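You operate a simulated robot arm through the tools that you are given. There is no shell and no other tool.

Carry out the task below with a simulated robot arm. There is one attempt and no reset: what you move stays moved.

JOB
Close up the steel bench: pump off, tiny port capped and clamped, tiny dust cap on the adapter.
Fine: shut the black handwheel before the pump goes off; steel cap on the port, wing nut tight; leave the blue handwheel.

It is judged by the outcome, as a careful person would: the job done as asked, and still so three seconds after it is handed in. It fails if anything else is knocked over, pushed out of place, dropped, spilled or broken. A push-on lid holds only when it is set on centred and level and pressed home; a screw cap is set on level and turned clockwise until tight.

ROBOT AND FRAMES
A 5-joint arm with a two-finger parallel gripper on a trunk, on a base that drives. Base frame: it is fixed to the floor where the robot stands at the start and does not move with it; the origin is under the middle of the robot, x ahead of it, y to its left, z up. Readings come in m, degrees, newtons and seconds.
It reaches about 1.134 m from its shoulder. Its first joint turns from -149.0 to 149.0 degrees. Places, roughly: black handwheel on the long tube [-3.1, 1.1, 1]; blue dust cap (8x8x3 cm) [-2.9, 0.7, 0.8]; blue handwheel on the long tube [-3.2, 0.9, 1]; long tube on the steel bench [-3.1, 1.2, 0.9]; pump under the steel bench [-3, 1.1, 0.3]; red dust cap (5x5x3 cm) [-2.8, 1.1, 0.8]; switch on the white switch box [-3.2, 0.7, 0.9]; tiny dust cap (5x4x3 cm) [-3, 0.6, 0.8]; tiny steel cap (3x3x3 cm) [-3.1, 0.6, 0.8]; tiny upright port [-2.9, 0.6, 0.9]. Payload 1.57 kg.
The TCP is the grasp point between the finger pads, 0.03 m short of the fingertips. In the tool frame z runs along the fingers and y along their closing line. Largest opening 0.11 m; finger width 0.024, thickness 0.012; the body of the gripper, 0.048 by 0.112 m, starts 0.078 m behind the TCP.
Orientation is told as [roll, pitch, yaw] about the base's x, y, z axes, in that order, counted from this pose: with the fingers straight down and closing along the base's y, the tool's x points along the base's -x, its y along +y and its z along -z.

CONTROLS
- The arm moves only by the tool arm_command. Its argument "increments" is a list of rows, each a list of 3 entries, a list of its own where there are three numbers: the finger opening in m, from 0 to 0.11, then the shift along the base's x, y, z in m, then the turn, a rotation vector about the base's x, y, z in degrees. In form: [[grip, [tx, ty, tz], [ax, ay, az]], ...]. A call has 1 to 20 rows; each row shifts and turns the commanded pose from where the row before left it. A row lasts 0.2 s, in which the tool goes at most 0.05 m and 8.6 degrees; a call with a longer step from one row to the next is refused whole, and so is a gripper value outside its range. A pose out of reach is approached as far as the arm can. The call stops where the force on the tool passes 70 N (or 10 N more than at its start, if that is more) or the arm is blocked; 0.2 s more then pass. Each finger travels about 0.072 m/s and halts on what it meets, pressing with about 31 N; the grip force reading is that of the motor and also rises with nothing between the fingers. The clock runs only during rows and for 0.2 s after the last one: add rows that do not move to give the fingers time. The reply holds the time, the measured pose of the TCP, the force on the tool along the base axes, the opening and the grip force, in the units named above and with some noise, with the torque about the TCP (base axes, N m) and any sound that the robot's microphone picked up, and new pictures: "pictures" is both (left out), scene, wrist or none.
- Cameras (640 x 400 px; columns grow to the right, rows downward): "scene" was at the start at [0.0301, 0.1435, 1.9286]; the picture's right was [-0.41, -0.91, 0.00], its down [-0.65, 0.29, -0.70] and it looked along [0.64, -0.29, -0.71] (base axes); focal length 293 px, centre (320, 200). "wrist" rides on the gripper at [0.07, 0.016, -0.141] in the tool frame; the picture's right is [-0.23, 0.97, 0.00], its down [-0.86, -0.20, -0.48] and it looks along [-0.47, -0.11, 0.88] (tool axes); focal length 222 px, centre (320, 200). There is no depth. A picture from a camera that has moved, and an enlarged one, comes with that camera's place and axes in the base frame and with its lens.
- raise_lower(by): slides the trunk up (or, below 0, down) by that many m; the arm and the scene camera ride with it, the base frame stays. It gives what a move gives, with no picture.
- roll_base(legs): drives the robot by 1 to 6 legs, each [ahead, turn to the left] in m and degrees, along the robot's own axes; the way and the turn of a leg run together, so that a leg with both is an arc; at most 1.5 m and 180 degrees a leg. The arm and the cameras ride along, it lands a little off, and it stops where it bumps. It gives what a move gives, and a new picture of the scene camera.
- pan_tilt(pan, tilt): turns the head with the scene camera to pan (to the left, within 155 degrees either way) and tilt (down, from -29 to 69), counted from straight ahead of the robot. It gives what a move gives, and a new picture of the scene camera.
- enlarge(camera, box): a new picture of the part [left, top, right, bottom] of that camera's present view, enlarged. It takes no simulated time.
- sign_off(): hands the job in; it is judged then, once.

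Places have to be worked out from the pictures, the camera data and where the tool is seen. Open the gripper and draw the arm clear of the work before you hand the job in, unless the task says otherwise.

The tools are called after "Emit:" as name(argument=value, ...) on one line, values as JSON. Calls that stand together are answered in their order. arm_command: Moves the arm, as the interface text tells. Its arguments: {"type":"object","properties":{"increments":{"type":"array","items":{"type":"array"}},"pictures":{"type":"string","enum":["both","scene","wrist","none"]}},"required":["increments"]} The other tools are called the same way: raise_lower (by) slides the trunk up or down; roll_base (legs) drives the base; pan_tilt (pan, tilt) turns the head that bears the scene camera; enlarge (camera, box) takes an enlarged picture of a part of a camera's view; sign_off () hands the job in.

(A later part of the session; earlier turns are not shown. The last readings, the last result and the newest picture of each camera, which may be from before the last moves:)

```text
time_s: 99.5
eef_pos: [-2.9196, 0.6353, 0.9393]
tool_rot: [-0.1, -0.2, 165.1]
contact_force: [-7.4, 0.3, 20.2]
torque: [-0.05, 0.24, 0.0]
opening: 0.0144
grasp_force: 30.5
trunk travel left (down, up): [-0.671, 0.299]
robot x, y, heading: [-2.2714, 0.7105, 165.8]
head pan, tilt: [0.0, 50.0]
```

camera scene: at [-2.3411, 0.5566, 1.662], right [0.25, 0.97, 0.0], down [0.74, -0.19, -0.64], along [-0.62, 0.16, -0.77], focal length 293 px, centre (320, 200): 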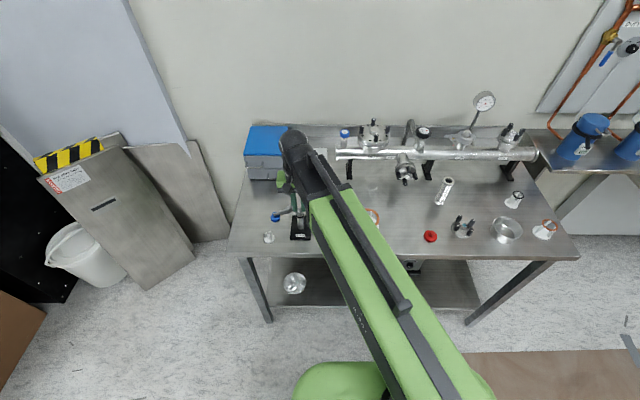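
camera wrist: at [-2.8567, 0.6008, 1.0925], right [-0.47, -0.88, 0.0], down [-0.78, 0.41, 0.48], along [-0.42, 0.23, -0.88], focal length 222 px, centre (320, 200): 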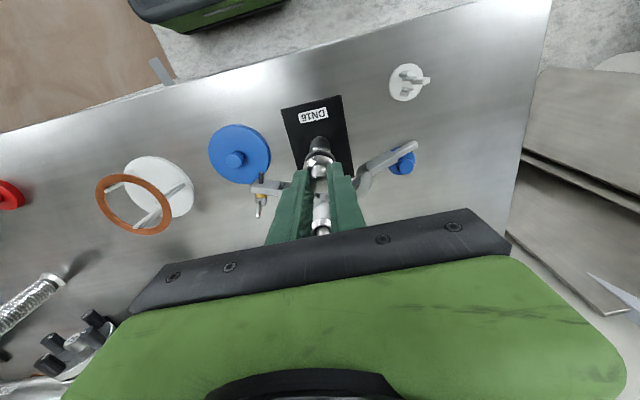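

Contact at 20 N with the cap bottom at about 0.897, the expected seat height. I look closely before releasing.

Emit:
enlarge(camera="wrist", box=[270, 120, 366, 180])

Emit:
pan_tilt(pan=0, tilt=40)

Emit:
enlarge(camera="scene", box=[270, 230, 350, 280])

```text
6.67 times, centred on (318, 150) of wrist
camera zoom: at [-2.8563, 0.6009, 1.0792], right [-0.47, -0.88, 0.0], down [-0.77, 0.41, 0.48], along [-0.42, 0.23, -0.88], focal length 1481 px, centre (333, 533)
```

zoom: 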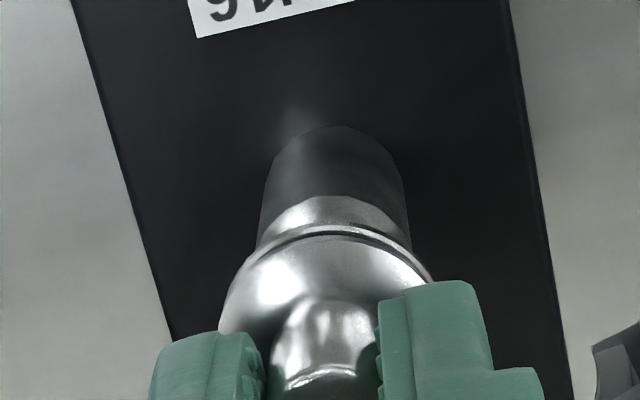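

```text
time_s: 100.2
eef_pos: [-2.9183, 0.6359, 0.9388]
tool_rot: [-0.1, -0.1, 165.2]
contact_force: [-8.2, -0.1, 22.9]
torque: [-0.05, 0.31, 0.0]
opening: 0.0144
grasp_force: 30.9
trunk travel left (down, up): [-0.671, 0.299]
robot x, y, heading: [-2.2719, 0.7148, 165.6]
head pan, tilt: [0.0, 40.0]
camera scene: at [-2.3477, 0.5588, 1.6623], right [0.25, 0.97, 0.0], down [0.62, -0.16, -0.77], along [-0.74, 0.19, -0.64], focal length 293 px, centre (320, 200)
```

scene: 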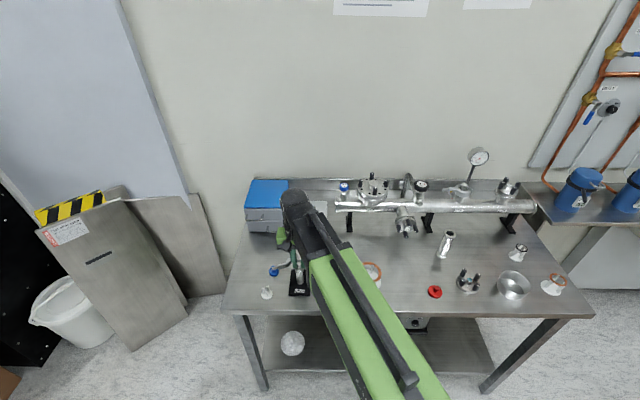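

```text
8.00 times, centred on (310, 255) of scene
camera zoom: at [-2.3477, 0.5588, 1.6623], right [0.25, 0.97, 0.0], down [0.62, -0.16, -0.77], along [-0.74, 0.19, -0.64], focal length 2341 px, centre (400, -240)
```

zoom: 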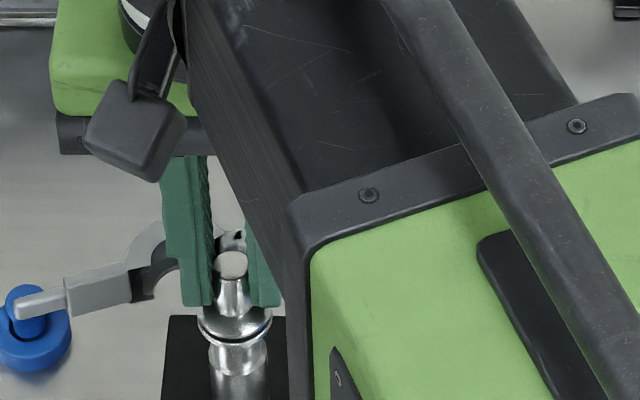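

The cap sits flush on the port ring. I open the fingers gently and raise clear to inspect it.

Emit:
arm_command(increments=[[0.02, [0, 0, 0], [0, 0, 0]], [0.03, [0, 0, 0], [0, 0, 0]], [0.035, [0, 0, 0], [0, 0, 0]]], pictures="none")

Emit:
raise_lower(by=0.09)

Emit:
arm_command(increments=[[0.035, [0, 0, 0], [0, 0, 0]]])

Emit:
enlarge(camera="wrist", box=[240, 90, 400, 190])

Emit:
enlarge(camera="scene", box=[260, 250, 340, 300])

```text
time_s: 101.0
eef_pos: [-2.919, 0.6341, 0.9389]
tool_rot: [-0.1, 0.0, 165.2]
contact_force: [1.0, 0.5, -0.9]
torque: [-0.01, 0.01, -0.02]
opening: 0.0352
grasp_force: 0.1
trunk travel left (down, up): [-0.671, 0.299]
robot x, y, heading: [-2.2685, 0.7111, 165.9]
head pan, tilt: [0.0, 40.0]
```

```text
time_s: 102.3
eef_pos: [-2.9196, 0.6352, 1.0281]
tool_rot: [-0.2, 0.0, 165.1]
contact_force: [0.0, 0.3, 0.4]
torque: [0.01, 0.0, 0.0]
opening: 0.035
grasp_force: 0.1
trunk travel left (down, up): [-0.761, 0.209]
robot x, y, heading: [-2.2656, 0.7127, 165.6]
head pan, tilt: [0.0, 40.0]
```

```text
time_s: 102.7
eef_pos: [-2.92, 0.6347, 1.0277]
tool_rot: [-0.2, 0.0, 165.1]
contact_force: [0.5, 0.4, -0.3]
torque: [-0.01, 0.0, 0.0]
opening: 0.0352
grasp_force: 0.1
trunk travel left (down, up): [-0.761, 0.209]
robot x, y, heading: [-2.2692, 0.711, 165.8]
head pan, tilt: [0.0, 40.0]
camera scene: at [-2.3488, 0.5586, 1.7521], right [0.25, 0.97, 0.0], down [0.62, -0.16, -0.77], along [-0.74, 0.19, -0.64], focal length 293 px, centre (320, 200)
camera wrist: at [-2.8567, 0.6008, 1.1684], right [-0.47, -0.88, 0.0], down [-0.78, 0.41, 0.48], along [-0.42, 0.23, -0.88], focal length 222 px, centre (320, 200)
```

scene: 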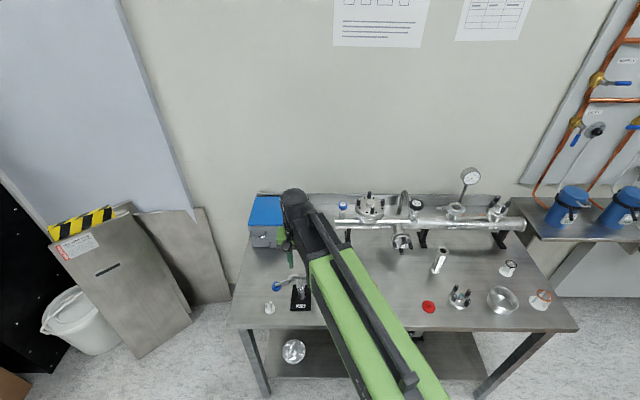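
wrist: 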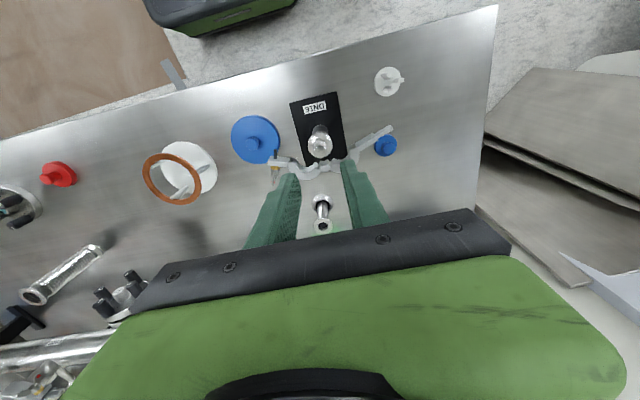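

```text
4.00 times, centred on (320, 140) of wrist
camera zoom: at [-2.8567, 0.6008, 1.1684], right [-0.47, -0.88, 0.0], down [-0.78, 0.41, 0.48], along [-0.42, 0.23, -0.88], focal length 888 px, centre (320, 440)
```

zoom: 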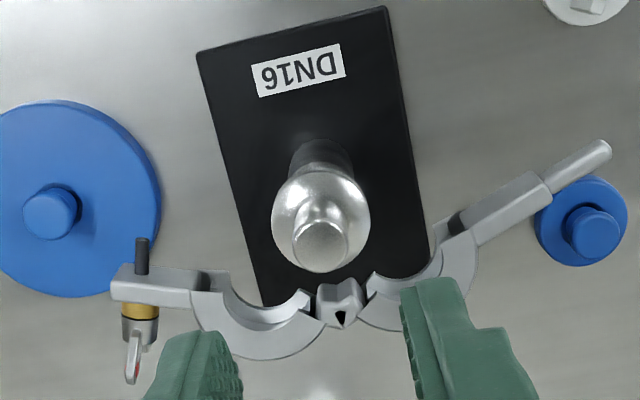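

```text
8.00 times, centred on (300, 275) of scene
camera zoom: at [-2.3488, 0.5586, 1.7521], right [0.25, 0.97, 0.0], down [0.62, -0.16, -0.77], along [-0.74, 0.19, -0.64], focal length 2341 px, centre (480, -400)
```

zoom: 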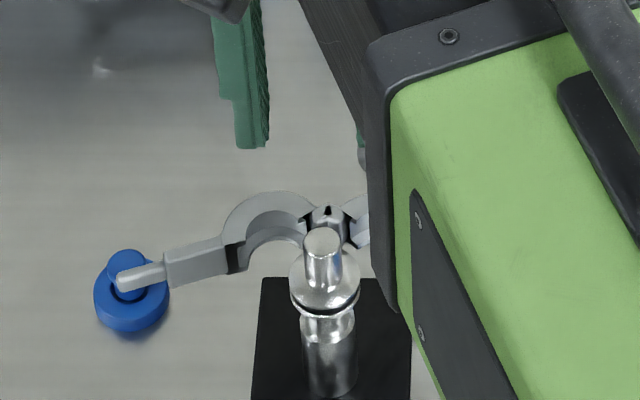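

The cap is properly on. Next is closing the hinged clamp: I plan to straddle it from behind the hinge with the fingers and draw both arms forward, then squeeze. First I move behind the hinge and lower.

Emit:
arm_command(increments=[[0.07, [-0.031, 0.009, 0], [0, 0, 0]], [0.07, [-0.031, 0.009, 0], [0, 0, 0]], [0.07, [0, 0, 0], [0, 0, 0]]], pictures="none")

Emit:
raise_lower(by=-0.06)

Emit:
arm_command(increments=[[0.07, [0, 0, 0], [0, 0, 0]]])

Emit:
enlarge(camera="wrist", box=[200, 60, 440, 210])

```text
time_s: 103.5
eef_pos: [-2.9805, 0.6514, 1.0281]
tool_rot: [-0.3, 0.0, 165.2]
contact_force: [-0.3, 0.3, -0.4]
torque: [0.0, -0.01, 0.0]
opening: 0.0701
grasp_force: 0.1
trunk travel left (down, up): [-0.761, 0.209]
robot x, y, heading: [-2.272, 0.7086, 166.0]
head pan, tilt: [0.0, 40.0]
```

```text
time_s: 104.5
eef_pos: [-2.9806, 0.6512, 0.9674]
tool_rot: [-0.1, 0.0, 165.1]
contact_force: [-0.5, 1.2, -1.3]
torque: [0.0, -0.03, -0.02]
opening: 0.07
grasp_force: 0.1
trunk travel left (down, up): [-0.701, 0.269]
robot x, y, heading: [-2.2685, 0.71, 165.9]
head pan, tilt: [0.0, 40.0]
```

```text
time_s: 104.9
eef_pos: [-2.98, 0.6514, 0.9688]
tool_rot: [-0.1, 0.0, 165.1]
contact_force: [0.2, -0.2, -0.3]
torque: [-0.01, 0.02, 0.0]
opening: 0.0699
grasp_force: 0.0
trunk travel left (down, up): [-0.701, 0.269]
robot x, y, heading: [-2.2664, 0.7088, 165.8]
head pan, tilt: [0.0, 40.0]
camera scene: at [-2.3488, 0.5586, 1.6922], right [0.25, 0.97, 0.0], down [0.62, -0.16, -0.77], along [-0.74, 0.19, -0.64], focal length 293 px, centre (320, 200)
camera wrist: at [-2.9179, 0.6179, 1.1085], right [-0.47, -0.88, 0.0], down [-0.78, 0.41, 0.48], along [-0.42, 0.23, -0.88], focal length 222 px, centre (320, 200)
```

scene: 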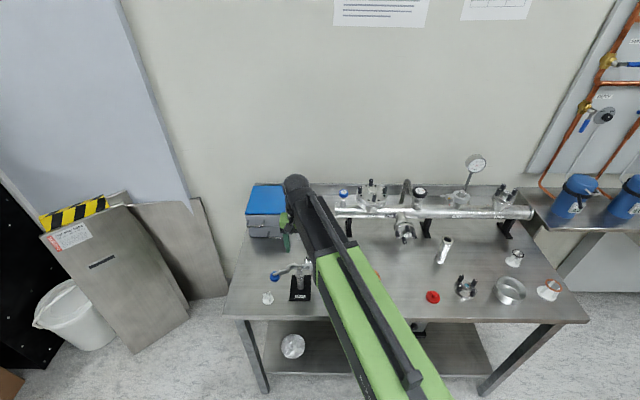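
wrist: 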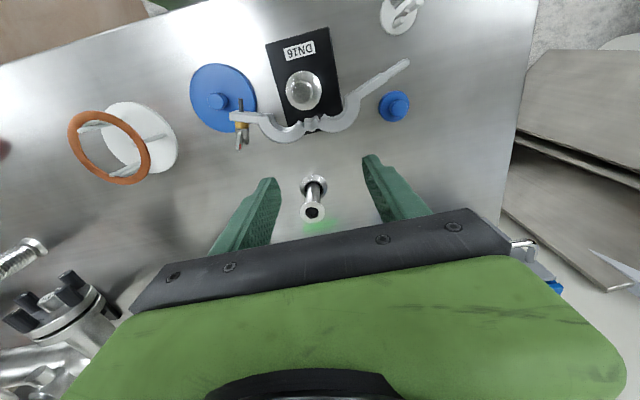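

```text
2.67 times, centred on (320, 135) of wrist
camera zoom: at [-2.9179, 0.6179, 1.1085], right [-0.47, -0.88, 0.0], down [-0.78, 0.41, 0.48], along [-0.42, 0.23, -0.88], focal length 592 px, centre (320, 373)
```

zoom: 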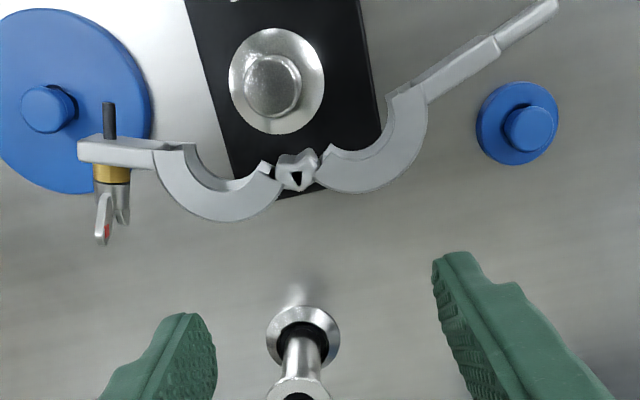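

The geometry matches (hinge ≈(-2.947,0.643), tool centred 34 mm behind it). I lower so the tips reach below the clamp, then pull toward the robot in small steps.

Emit:
raise_lower(by=-0.053)

Emit:
arm_command(increments=[[0.07, [0.0058, -0.0015, 0], [0, 0, 0]], [0.07, [0.0058, -0.0015, 0], [0, 0, 0]], [0.07, [0.0058, -0.0015, 0], [0, 0, 0]], [0.07, [0.0058, -0.0015, 0], [0, 0, 0]]])

Emit:
enlarge(camera="wrist", box=[200, 80, 440, 230])

```text
time_s: 105.8
eef_pos: [-2.9804, 0.6522, 0.9149]
tool_rot: [-0.2, 0.1, 165.2]
contact_force: [-0.7, 0.0, 0.1]
torque: [0.02, 0.0, -0.01]
opening: 0.0699
grasp_force: 0.0
trunk travel left (down, up): [-0.648, 0.322]
robot x, y, heading: [-2.2716, 0.7121, 165.8]
head pan, tilt: [0.0, 40.0]
```

```text
time_s: 106.8
eef_pos: [-2.9572, 0.645, 0.9146]
tool_rot: [-0.3, 0.1, 165.1]
contact_force: [0.5, -0.4, 0.5]
torque: [-0.03, 0.02, -0.02]
opening: 0.0703
grasp_force: 0.6
trunk travel left (down, up): [-0.648, 0.322]
robot x, y, heading: [-2.2674, 0.7116, 165.5]
head pan, tilt: [0.0, 40.0]
camera scene: at [-2.3488, 0.5585, 1.6392], right [0.25, 0.97, 0.0], down [0.62, -0.16, -0.77], along [-0.74, 0.19, -0.64], focal length 293 px, centre (320, 200)
camera wrist: at [-2.8949, 0.6113, 1.0554], right [-0.47, -0.88, 0.0], down [-0.78, 0.41, 0.48], along [-0.42, 0.23, -0.88], focal length 222 px, centre (320, 200)
```

scene: 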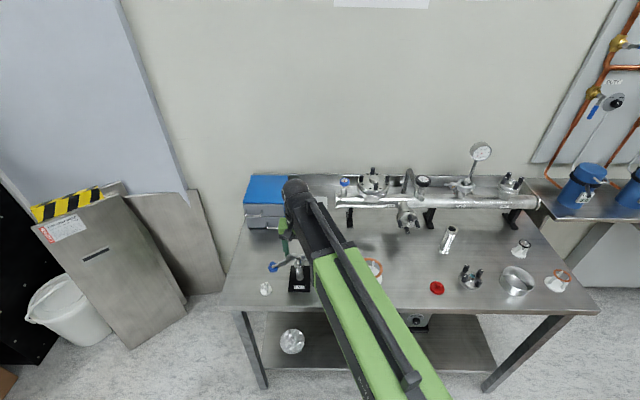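
wrist: 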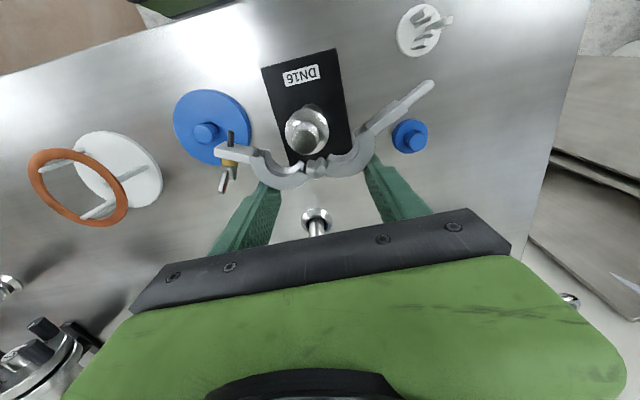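

```text
2.67 times, centred on (320, 155) of wrist
camera zoom: at [-2.8949, 0.6113, 1.0554], right [-0.47, -0.88, 0.0], down [-0.78, 0.41, 0.48], along [-0.42, 0.23, -0.88], focal length 592 px, centre (320, 320)
```

zoom: 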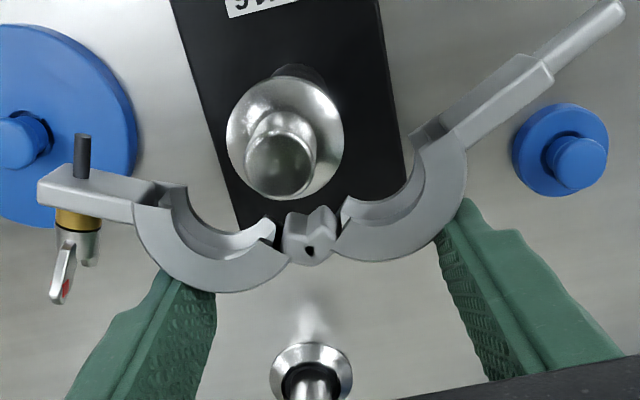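

The fingertips are just touching the rear of the clamp halves. I keep pulling toward the robot gradually.

Emit:
arm_command(increments=[[0.07, [0.0048, -0.0013, 0], [0, 0, 0]], [0.07, [0.0048, -0.0013, 0], [0, 0, 0]], [0.07, [0.0048, -0.0013, 0], [0, 0, 0]]], pictures="wrist")

Emit:
enlarge(camera="wrist", box=[200, 80, 440, 230])

```text
time_s: 107.6
eef_pos: [-2.9431, 0.6427, 0.9151]
tool_rot: [-0.2, 0.0, 165.3]
contact_force: [0.3, 0.6, 0.4]
torque: [0.01, 0.02, -0.03]
opening: 0.07
grasp_force: 0.1
trunk travel left (down, up): [-0.648, 0.322]
robot x, y, heading: [-2.2666, 0.7097, 165.6]
head pan, tilt: [0.0, 40.0]
camera wrist: at [-2.8806, 0.6084, 1.0555], right [-0.47, -0.88, 0.0], down [-0.78, 0.41, 0.48], along [-0.42, 0.23, -0.88], focal length 222 px, centre (320, 200)
```

wrist: 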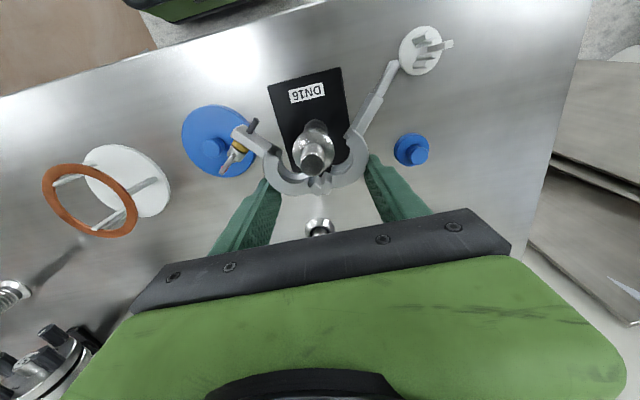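

```text
2.67 times, centred on (320, 155) of wrist
camera zoom: at [-2.8806, 0.6084, 1.0555], right [-0.47, -0.88, 0.0], down [-0.78, 0.41, 0.48], along [-0.42, 0.23, -0.88], focal length 592 px, centre (320, 320)
```

zoom: 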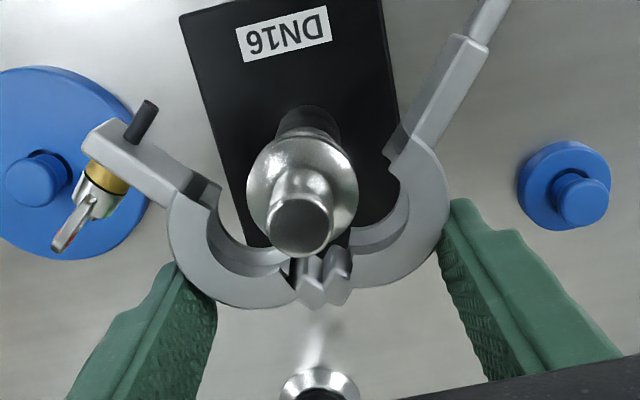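

Both arms swing freely. I move a bit further forward while closing gradually.

Emit:
arm_command(increments=[[0.07, [0.0048, -0.0013, 0], [0, 0, 0]], [0.068, [0.0048, -0.0013, 0], [0, 0, 0]], [0.065, [0.0048, -0.0013, 0], [0, 0, 0]], [0.062, [0.0, 0, 0], [0, 0, 0]]], pictures="wrist")

Emit:
enlarge(camera="wrist", box=[200, 80, 440, 230])

```text
time_s: 108.6
eef_pos: [-2.9271, 0.638, 0.9142]
tool_rot: [-0.2, -0.1, 165.2]
contact_force: [0.1, 0.5, -0.5]
torque: [0.03, 0.02, 0.02]
opening: 0.0622
grasp_force: 0.1
trunk travel left (down, up): [-0.648, 0.322]
robot x, y, heading: [-2.266, 0.7127, 165.6]
head pan, tilt: [0.0, 40.0]
camera wrist: at [-2.8655, 0.6045, 1.0554], right [-0.47, -0.88, 0.0], down [-0.78, 0.41, 0.48], along [-0.42, 0.23, -0.88], focal length 222 px, centre (320, 200)
```

wrist: 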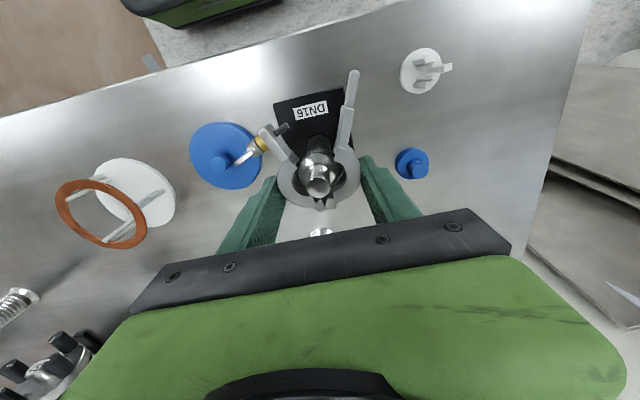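

```text
2.67 times, centred on (320, 155) of wrist
camera zoom: at [-2.8655, 0.6045, 1.0554], right [-0.47, -0.88, 0.0], down [-0.78, 0.41, 0.48], along [-0.42, 0.23, -0.88], focal length 592 px, centre (320, 320)
```

zoom: 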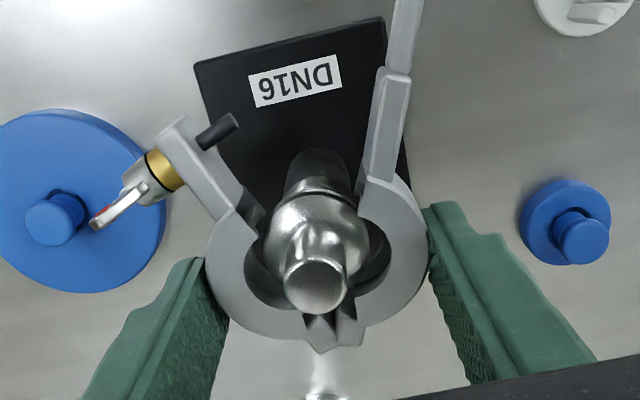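

Going nicely. I move forward 8 mm more and squeeze the halves shut around the flanges.

Emit:
arm_command(increments=[[0.06, [0.004, -0.001, 0], [0, 0, 0]], [0.057, [0.004, -0.001, 0], [0, 0, 0]], [0.054, [0.0, 0, 0], [0, 0, 0]], [0.05, [0.0, 0, 0], [0, 0, 0]], [0.046, [0.0, 0, 0], [0, 0, 0]], [0.042, [0.0, 0, 0], [0, 0, 0]], [0.042, [0.0, 0, 0], [0, 0, 0]]], pictures="wrist")

Emit:
enlarge(camera="wrist", box=[200, 80, 440, 230])

```text
time_s: 110.2
eef_pos: [-2.9204, 0.6355, 0.9153]
tool_rot: [-0.2, -0.1, 165.1]
contact_force: [-1.7, -1.9, 0.2]
torque: [-0.04, 0.05, 0.03]
opening: 0.0438
grasp_force: 1.2
trunk travel left (down, up): [-0.648, 0.322]
robot x, y, heading: [-2.267, 0.7135, 165.8]
head pan, tilt: [0.0, 40.0]
camera wrist: at [-2.8578, 0.6017, 1.0554], right [-0.47, -0.88, 0.0], down [-0.78, 0.41, 0.48], along [-0.42, 0.23, -0.88], focal length 222 px, centre (320, 200)
```

wrist: 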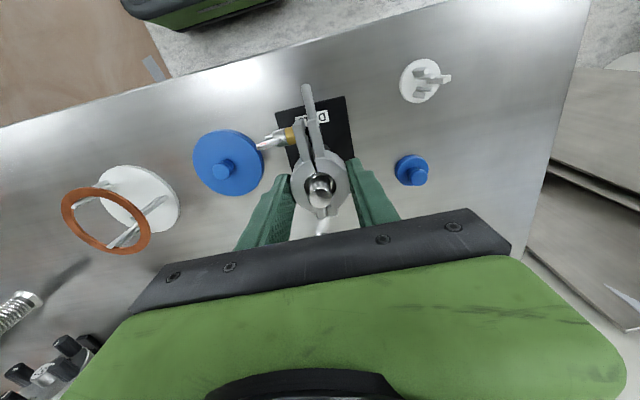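

```text
2.67 times, centred on (320, 155) of wrist
camera zoom: at [-2.8578, 0.6017, 1.0554], right [-0.47, -0.88, 0.0], down [-0.78, 0.41, 0.48], along [-0.42, 0.23, -0.88], focal length 592 px, centre (320, 320)
```

zoom: 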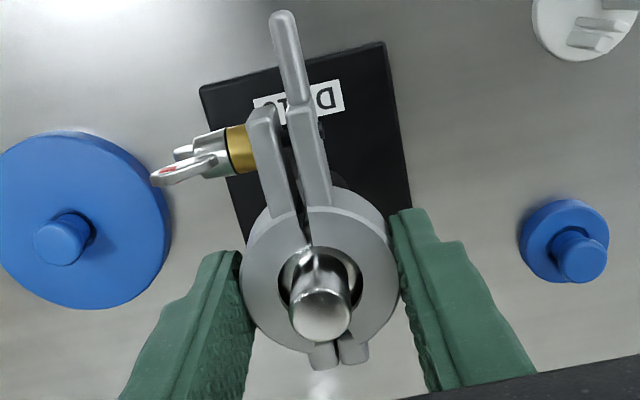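

The clamp is nearly closed (opening 44 mm, light force). I squeeze fully to bring the halves together.

Emit:
arm_command(increments=[[0.04, [0, 0, 0], [0, 0, 0]], [0.035, [0, 0, 0], [0, 0, 0]], [0.03, [0, 0, 0], [0, 0, 0]], [0.03, [0, 0, 0], [0, 0, 0]]], pictures="wrist")

Emit:
enlarge(camera="wrist", box=[240, 80, 400, 180])

Emit:
enlarge(camera="scene", box=[260, 240, 340, 290])

```text
time_s: 111.2
eef_pos: [-2.92, 0.6348, 0.9144]
tool_rot: [-0.2, 0.0, 165.1]
contact_force: [-3.3, -6.4, 2.7]
torque: [-0.33, 0.04, 0.01]
opening: 0.0426
grasp_force: 6.8
trunk travel left (down, up): [-0.648, 0.322]
robot x, y, heading: [-2.266, 0.7136, 165.5]
head pan, tilt: [0.0, 40.0]
camera wrist: at [-2.8578, 0.6013, 1.0553], right [-0.47, -0.88, 0.0], down [-0.78, 0.41, 0.48], along [-0.42, 0.23, -0.88], focal length 222 px, centre (320, 200)
```

wrist: 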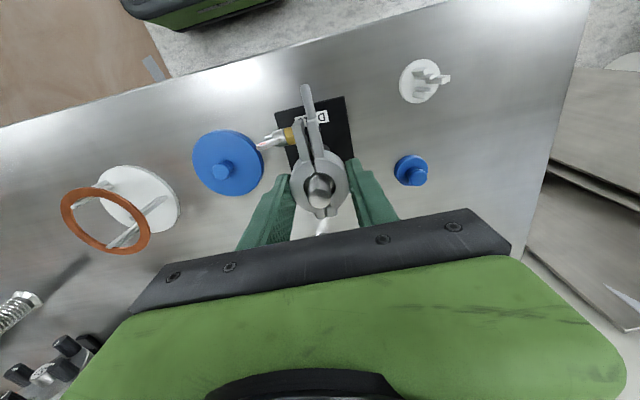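

```text
4.00 times, centred on (320, 130) of wrist
camera zoom: at [-2.8578, 0.6013, 1.0553], right [-0.47, -0.88, 0.0], down [-0.78, 0.41, 0.48], along [-0.42, 0.23, -0.88], focal length 888 px, centre (320, 480)
```

zoom: 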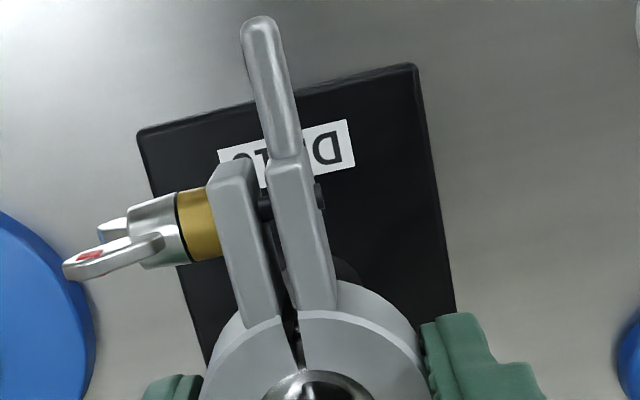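

```text
8.00 times, centred on (300, 265) of scene
camera zoom: at [-2.349, 0.5579, 1.6391], right [0.25, 0.97, 0.0], down [0.62, -0.16, -0.77], along [-0.74, 0.19, -0.64], focal length 2341 px, centre (480, -320)
```

zoom: 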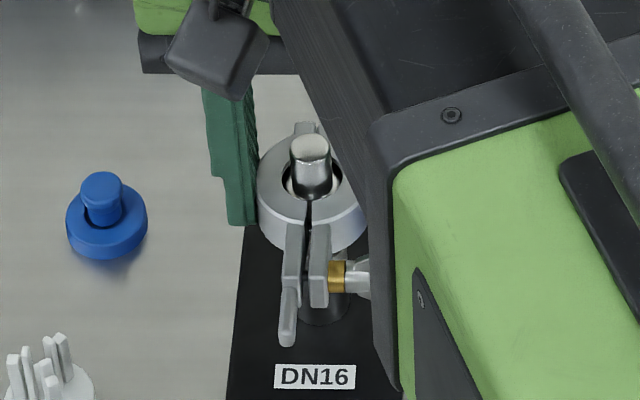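

Closed, with the bolt through the other arm. I hold the squeeze a bit longer to see if it closes further.

Emit:
arm_command(increments=[[0.02, [0, 0, 0], [0, 0, 0]], [0.02, [0, 0, 0], [0, 0, 0]], [0.02, [0, 0, 0], [0, 0, 0]], [0.02, [0, 0, 0], [0, 0, 0]]], pictures="none")

Emit:
enlarge(camera="wrist", box=[240, 80, 400, 180])

```text
time_s: 112.2
eef_pos: [-2.9208, 0.6348, 0.9149]
tool_rot: [-0.2, -0.1, 165.1]
contact_force: [-4.0, -9.3, 3.0]
torque: [-0.34, 0.13, 0.07]
opening: 0.0426
grasp_force: 12.8
trunk travel left (down, up): [-0.648, 0.322]
robot x, y, heading: [-2.2673, 0.7106, 165.7]
head pan, tilt: [0.0, 40.0]
```

```text
4.00 times, centred on (320, 130) of wrist
camera zoom: at [-2.8578, 0.6012, 1.0553], right [-0.47, -0.88, 0.0], down [-0.78, 0.41, 0.48], along [-0.42, 0.23, -0.88], focal length 888 px, centre (320, 480)
```

zoom: 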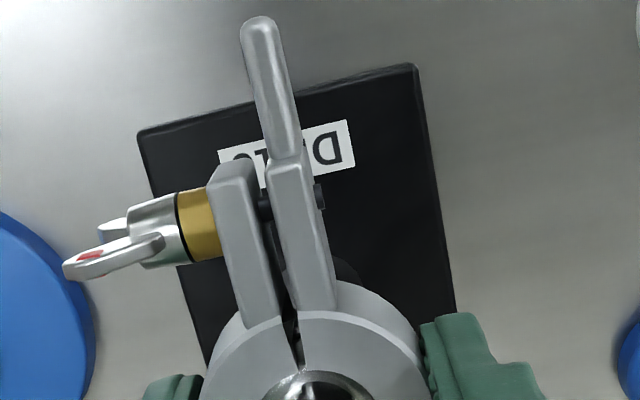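

The clamp is fully closed. I open and raise to see whether it stays closed and to study the wing nut.

Emit:
arm_command(increments=[[0.05, [0, 0, 0], [0, 0, 0]], [0.06, [0, 0, 0], [0, 0, 0]], [0.06, [0, 0, 0], [0, 0, 0]]], pictures="none")

Emit:
raise_lower(by=0.1)

Emit:
arm_command(increments=[[0.06, [0.03, -0.008, 0], [0, 0, 0]], [0.06, [0, 0, 0], [0, 0, 0]]])

Emit:
enlarge(camera="wrist", box=[240, 120, 400, 220])

Emit:
enlarge(camera="scene", box=[260, 250, 340, 300])

```text
time_s: 113.0
eef_pos: [-2.9214, 0.6357, 0.9151]
tool_rot: [-0.3, 0.0, 165.2]
contact_force: [-0.3, 0.7, -0.4]
torque: [-0.02, -0.02, -0.02]
opening: 0.06
grasp_force: 0.0
trunk travel left (down, up): [-0.648, 0.322]
robot x, y, heading: [-2.2684, 0.7086, 165.6]
head pan, tilt: [0.0, 40.0]
```

```text
time_s: 114.4
eef_pos: [-2.9213, 0.6347, 1.0152]
tool_rot: [-0.2, 0.0, 165.2]
contact_force: [0.7, 0.2, -0.4]
torque: [0.0, 0.02, 0.02]
opening: 0.0598
grasp_force: 0.1
trunk travel left (down, up): [-0.748, 0.222]
robot x, y, heading: [-2.2699, 0.7155, 165.5]
head pan, tilt: [0.0, 40.0]
```

```text
time_s: 115.0
eef_pos: [-2.8903, 0.6275, 1.0144]
tool_rot: [-0.3, 0.0, 165.2]
contact_force: [1.2, -0.5, -0.2]
torque: [-0.02, -0.02, 0.0]
opening: 0.06
grasp_force: 0.1
trunk travel left (down, up): [-0.748, 0.222]
robot x, y, heading: [-2.2664, 0.7104, 165.9]
head pan, tilt: [0.0, 40.0]
camera scene: at [-2.349, 0.5586, 1.7392], right [0.25, 0.97, 0.0], down [0.62, -0.16, -0.77], along [-0.74, 0.19, -0.64], focal length 293 px, centre (320, 200)
camera wrist: at [-2.8281, 0.5942, 1.1553], right [-0.47, -0.88, 0.0], down [-0.78, 0.41, 0.48], along [-0.42, 0.23, -0.88], focal length 222 px, centre (320, 200)
```

scene: 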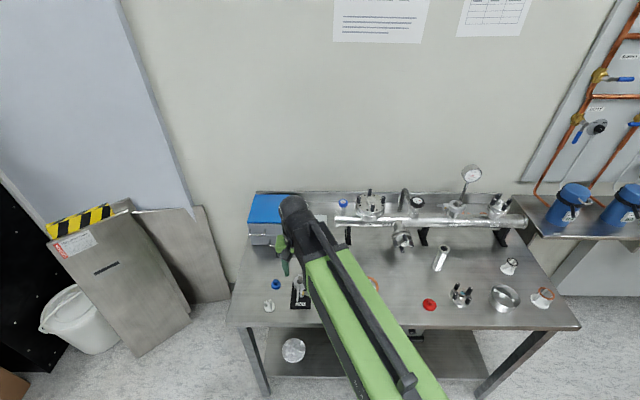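
wrist: 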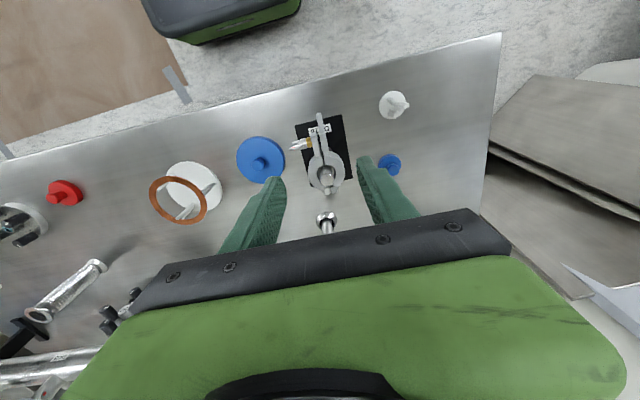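

```text
4.00 times, centred on (320, 170) of wrist
camera zoom: at [-2.8281, 0.5942, 1.1553], right [-0.47, -0.88, 0.0], down [-0.78, 0.41, 0.48], along [-0.42, 0.23, -0.88], focal length 888 px, centre (320, 320)
```

zoom: 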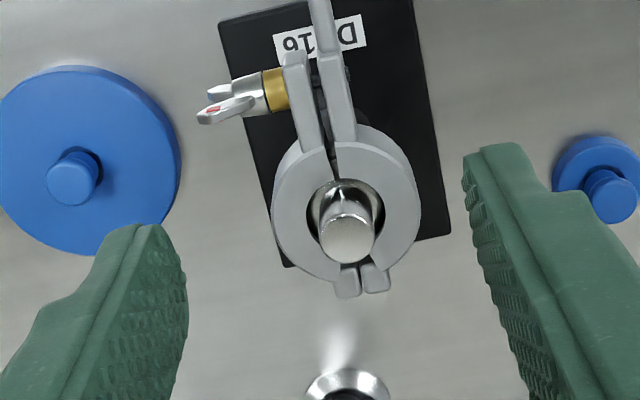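

```text
8.00 times, centred on (300, 275) of scene
camera zoom: at [-2.349, 0.5586, 1.7392], right [0.25, 0.97, 0.0], down [0.62, -0.16, -0.77], along [-0.74, 0.19, -0.64], focal length 2341 px, centre (480, -400)
```

zoom: 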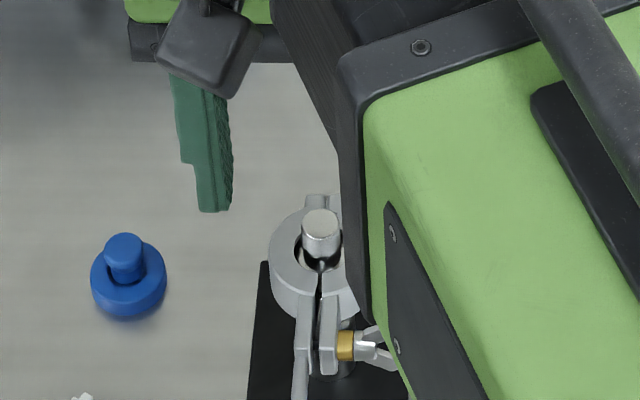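

The clamp stays closed. I swing the arm aside to see the wing nut with the head camera.

Emit:
arm_command(increments=[[0.06, [0.04, 0.02, 0], [0, 0, 0]], [0.06, [0.03, 0.04, 0], [0, 0, 0]], [0.06, [0.02, 0.045, 0], [0, 0, 0]], [0.06, [0.01, 0.045, 0], [0, 0, 0]], [0.06, [0.01, 0.045, 0], [0, 0, 0]], [0.06, [0.01, 0.045, 0], [0, 0, 0]], [0.06, [0.01, 0.045, 0], [0, 0, 0]]], pictures="scene")

Emit:
enlarge(camera="scene", box=[280, 265, 328, 295])

Emit:
enlarge(camera="scene", box=[256, 225, 352, 285])

```text
time_s: 116.6
eef_pos: [-2.8085, 0.9122, 1.0155]
tool_rot: [-0.2, 0.0, 165.2]
contact_force: [-0.6, -0.1, -0.6]
torque: [-0.01, -0.01, -0.03]
opening: 0.0599
grasp_force: 0.1
out of reach, approached as far as the arm can: row 2, 3, 4, 5
trunk travel left (down, up): [-0.748, 0.222]
robot x, y, heading: [-2.2676, 0.7116, 165.6]
head pan, tilt: [0.0, 40.0]
camera scene: at [-2.3487, 0.5591, 1.7392], right [0.25, 0.97, 0.0], down [0.62, -0.16, -0.77], along [-0.74, 0.19, -0.64], focal length 293 px, centre (320, 200)
```

scene: 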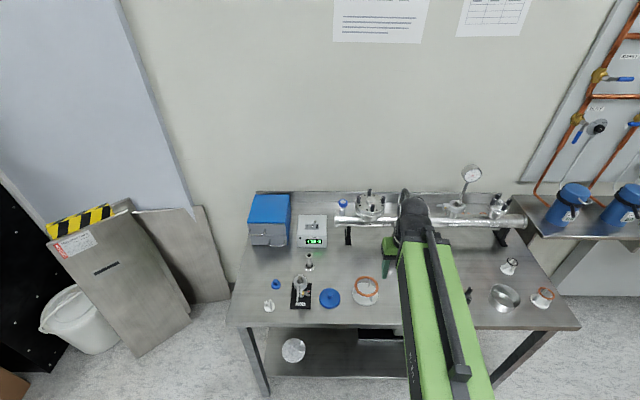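

```text
13.33 times, centred on (304, 280) of scene
camera zoom: at [-2.3487, 0.5591, 1.7392], right [0.25, 0.97, 0.0], down [0.62, -0.16, -0.77], along [-0.74, 0.19, -0.64], focal length 3901 px, centre (533, -867)
```

zoom: 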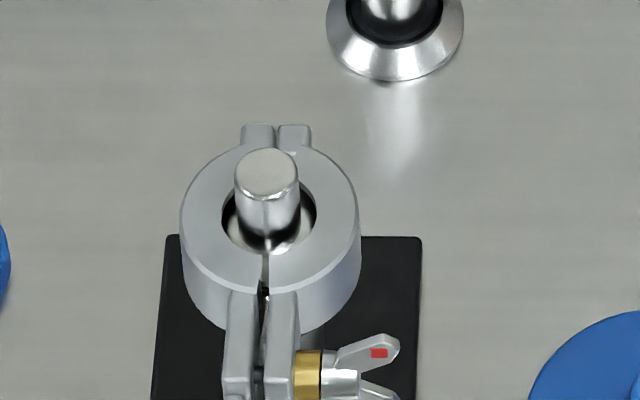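

```text
6.67 times, centred on (304, 255) of scene
camera zoom: at [-2.3487, 0.5591, 1.7392], right [0.25, 0.97, 0.0], down [0.62, -0.16, -0.77], along [-0.74, 0.19, -0.64], focal length 1950 px, centre (427, -167)
```

zoom: 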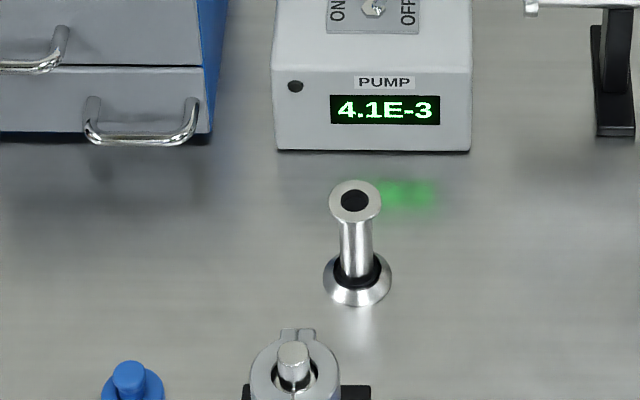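

I frame the nut itself.

Emit:
enlarge(camera="scene", box=[288, 280, 328, 305])

```text
16.00 times, centred on (308, 292) of scene
camera zoom: at [-2.3487, 0.5591, 1.7392], right [0.25, 0.97, 0.0], down [0.62, -0.16, -0.77], along [-0.74, 0.19, -0.64], focal length 4681 px, centre (512, -1280)
```

zoom: 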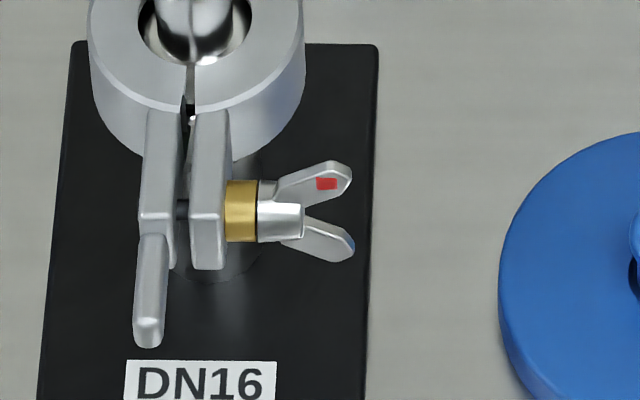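

The wing nut is clear now: axis along the bench direction, at ≈(-2.880,0.6375,0.8945), two ears up/down extending about 9 mm from the axis and up to ~22 mm beyond the brass. Tightening (clockwise from its outer end) means the upper ear goes away from the robot; I'll push the ears with the closed fingertips. First I hover in front of the ears.

Emit:
arm_command(increments=[[0.0, [-0.006, -0.043, 0], [0, 0, 0]], [0.0, [-0.006, -0.043, 0], [0, 0, 0]], [0.0, [-0.006, -0.043, 0], [0, 0, 0]], [0.0, [-0.006, -0.043, 0], [0, 0, 0]], [0.0, [-0.006, -0.043, 0], [0, 0, 0]], [0.0, [-0.006, -0.043, 0], [0, 0, 0]], [0.0, [0, 0, 0], [0, 0, 0]]])

Emit:
enlarge(camera="wrist", box=[240, 100, 400, 200])

```text
time_s: 118.2
eef_pos: [-2.8519, 0.656, 1.0147]
tool_rot: [-0.2, 0.0, 165.1]
contact_force: [0.2, -0.2, 0.1]
torque: [0.03, 0.0, -0.03]
opening: 0.0
grasp_force: 21.3
out of reach, approached as far as the arm can: row 1, 2
trunk travel left (down, up): [-0.748, 0.222]
robot x, y, heading: [-2.27, 0.7142, 165.6]
head pan, tilt: [0.0, 40.0]
camera scene: at [-2.3488, 0.5586, 1.7392], right [0.25, 0.97, 0.0], down [0.62, -0.16, -0.77], along [-0.74, 0.19, -0.64], focal length 293 px, centre (320, 200)
camera wrist: at [-2.7896, 0.6223, 1.1554], right [-0.47, -0.88, 0.0], down [-0.78, 0.41, 0.48], along [-0.42, 0.23, -0.88], focal length 222 px, centre (320, 200)
```

scene: 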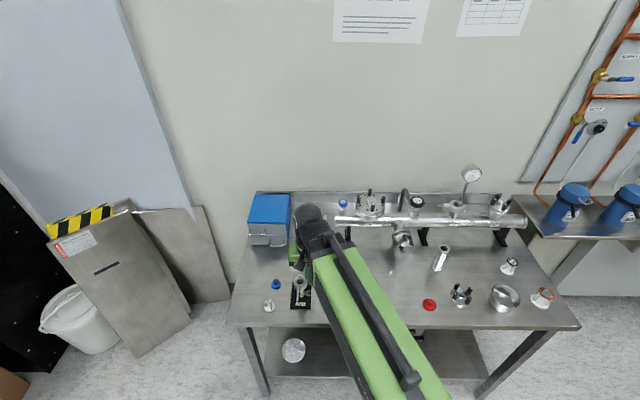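
wrist: 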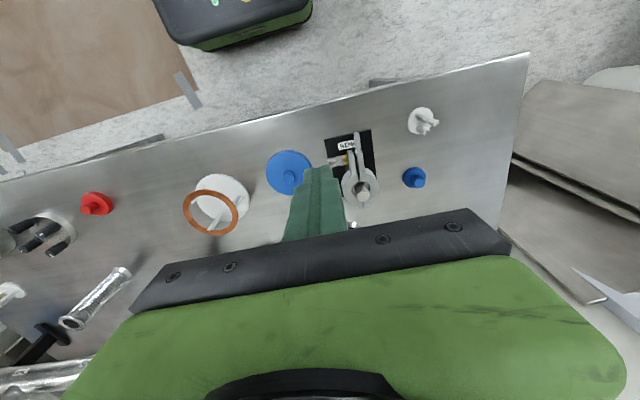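

```text
4.00 times, centred on (320, 150) of wrist
camera zoom: at [-2.7896, 0.6223, 1.1554], right [-0.47, -0.88, 0.0], down [-0.78, 0.41, 0.48], along [-0.42, 0.23, -0.88], focal length 888 px, centre (320, 400)
```

zoom: 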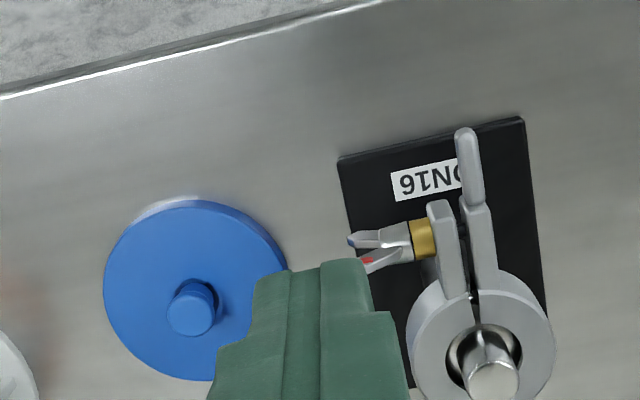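

The tool is in front of (robot side of) the upper ear with ~1 cm clearance. I lower so the tip is ~3–4 mm above the bolt axis.

Emit:
raise_lower(by=-0.086)

Emit:
arm_command(increments=[[0.0, [0, 0, 0], [0, 0, 0]]])

Emit:
enlarge(camera="wrist", box=[260, 110, 380, 185])

Emit:
enlarge(camera="scene", box=[280, 250, 328, 280])

```text
time_s: 119.4
eef_pos: [-2.8533, 0.656, 0.9293]
tool_rot: [-0.2, 0.0, 165.1]
contact_force: [0.1, -0.1, -0.4]
torque: [0.0, 0.0, -0.02]
opening: 0.0001
grasp_force: 20.8
trunk travel left (down, up): [-0.662, 0.308]
robot x, y, heading: [-2.2668, 0.7136, 165.6]
head pan, tilt: [0.0, 40.0]
```

```text
time_s: 119.8
eef_pos: [-2.8526, 0.6573, 0.9296]
tool_rot: [-0.2, 0.0, 165.1]
contact_force: [-0.8, -0.2, 0.2]
torque: [0.01, -0.04, 0.0]
opening: 0.0
grasp_force: 21.7
trunk travel left (down, up): [-0.662, 0.308]
robot x, y, heading: [-2.267, 0.7099, 165.7]
head pan, tilt: [0.0, 40.0]
camera scene: at [-2.3488, 0.5586, 1.6532], right [0.25, 0.97, 0.0], down [0.62, -0.16, -0.77], along [-0.74, 0.19, -0.64], focal length 293 px, centre (320, 200)
camera wrist: at [-2.7896, 0.6228, 1.0695], right [-0.47, -0.88, 0.0], down [-0.78, 0.41, 0.48], along [-0.42, 0.23, -0.88], focal length 222 px, centre (320, 200)
```

scene: 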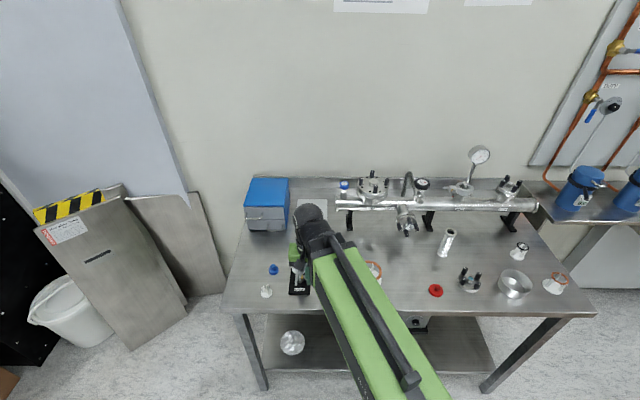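
wrist: 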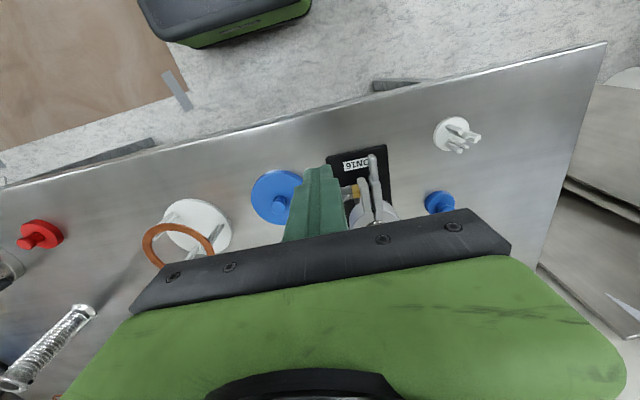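

```text
5.33 times, centred on (320, 148) of wrist
camera zoom: at [-2.7896, 0.6228, 1.0695], right [-0.47, -0.88, 0.0], down [-0.78, 0.41, 0.48], along [-0.42, 0.23, -0.88], focal length 1185 px, centre (320, 480)
```

zoom: 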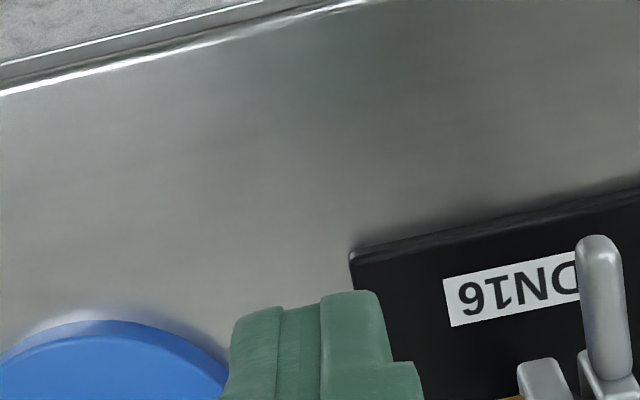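

```text
13.33 times, centred on (304, 265) of scene
camera zoom: at [-2.3488, 0.5586, 1.6532], right [0.25, 0.97, 0.0], down [0.62, -0.16, -0.77], along [-0.74, 0.19, -0.64], focal length 3901 px, centre (533, -667)
```

zoom: 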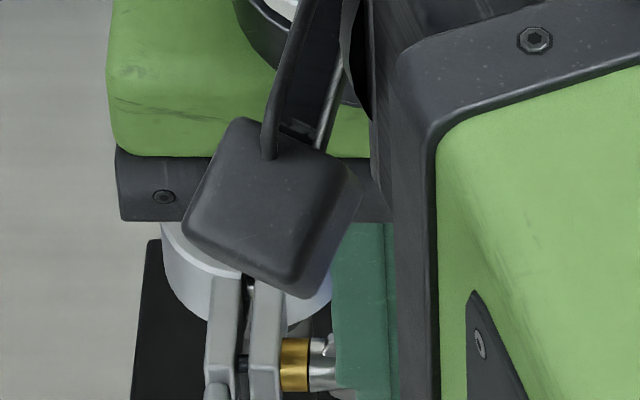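

Positioned. I sweep away from the robot in small steps to push the upper ear over.

Emit:
arm_command(increments=[[0.0, [-0.0048, 0.0013, 0], [0, 0, 0]], [0.0, [-0.0048, 0.0013, 0], [0, 0, 0]], [0.0, [-0.0048, 0.0013, 0], [0, 0, 0]], [0.0, [-0.0029, 0.0008, 0], [0, 0, 0]]], pictures="wrist")

Emit:
enlarge(camera="scene", box=[284, 255, 324, 280])

```text
time_s: 120.8
eef_pos: [-2.8647, 0.6598, 0.9316]
tool_rot: [-0.1, 0.1, 165.2]
contact_force: [23.7, 2.3, 9.0]
torque: [0.31, -1.8, -0.12]
opening: 0.0001
grasp_force: 20.5
trunk travel left (down, up): [-0.662, 0.308]
robot x, y, heading: [-2.2695, 0.7154, 165.7]
head pan, tilt: [0.0, 40.0]
camera wrist: at [-2.8026, 0.6266, 1.0723], right [-0.47, -0.88, 0.0], down [-0.78, 0.41, 0.48], along [-0.42, 0.23, -0.88], focal length 222 px, centre (320, 200)
```

wrist: 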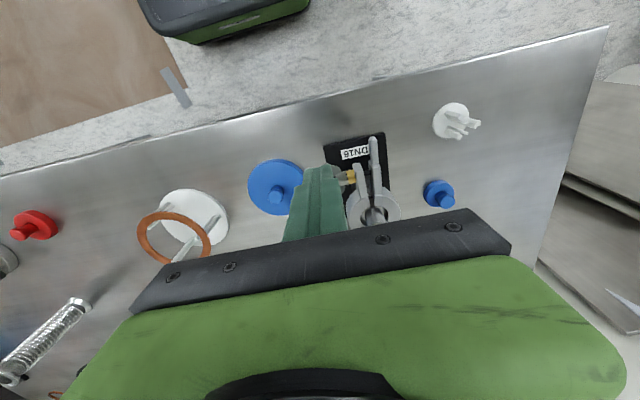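

```text
16.00 times, centred on (304, 268) of scene
camera zoom: at [-2.3429, 0.5583, 1.654], right [0.25, 0.97, 0.0], down [0.62, -0.16, -0.77], along [-0.74, 0.19, -0.64], focal length 4681 px, centre (576, -880)
```

zoom: 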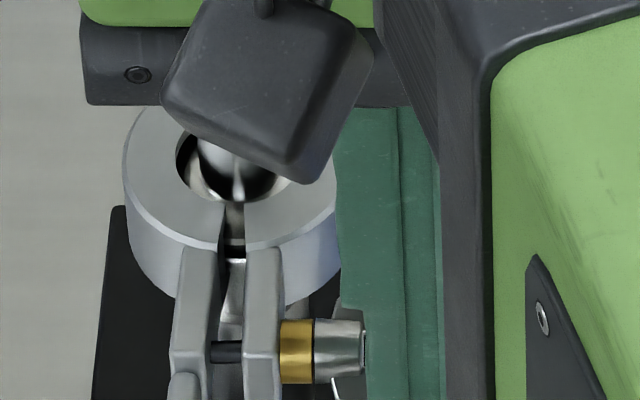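

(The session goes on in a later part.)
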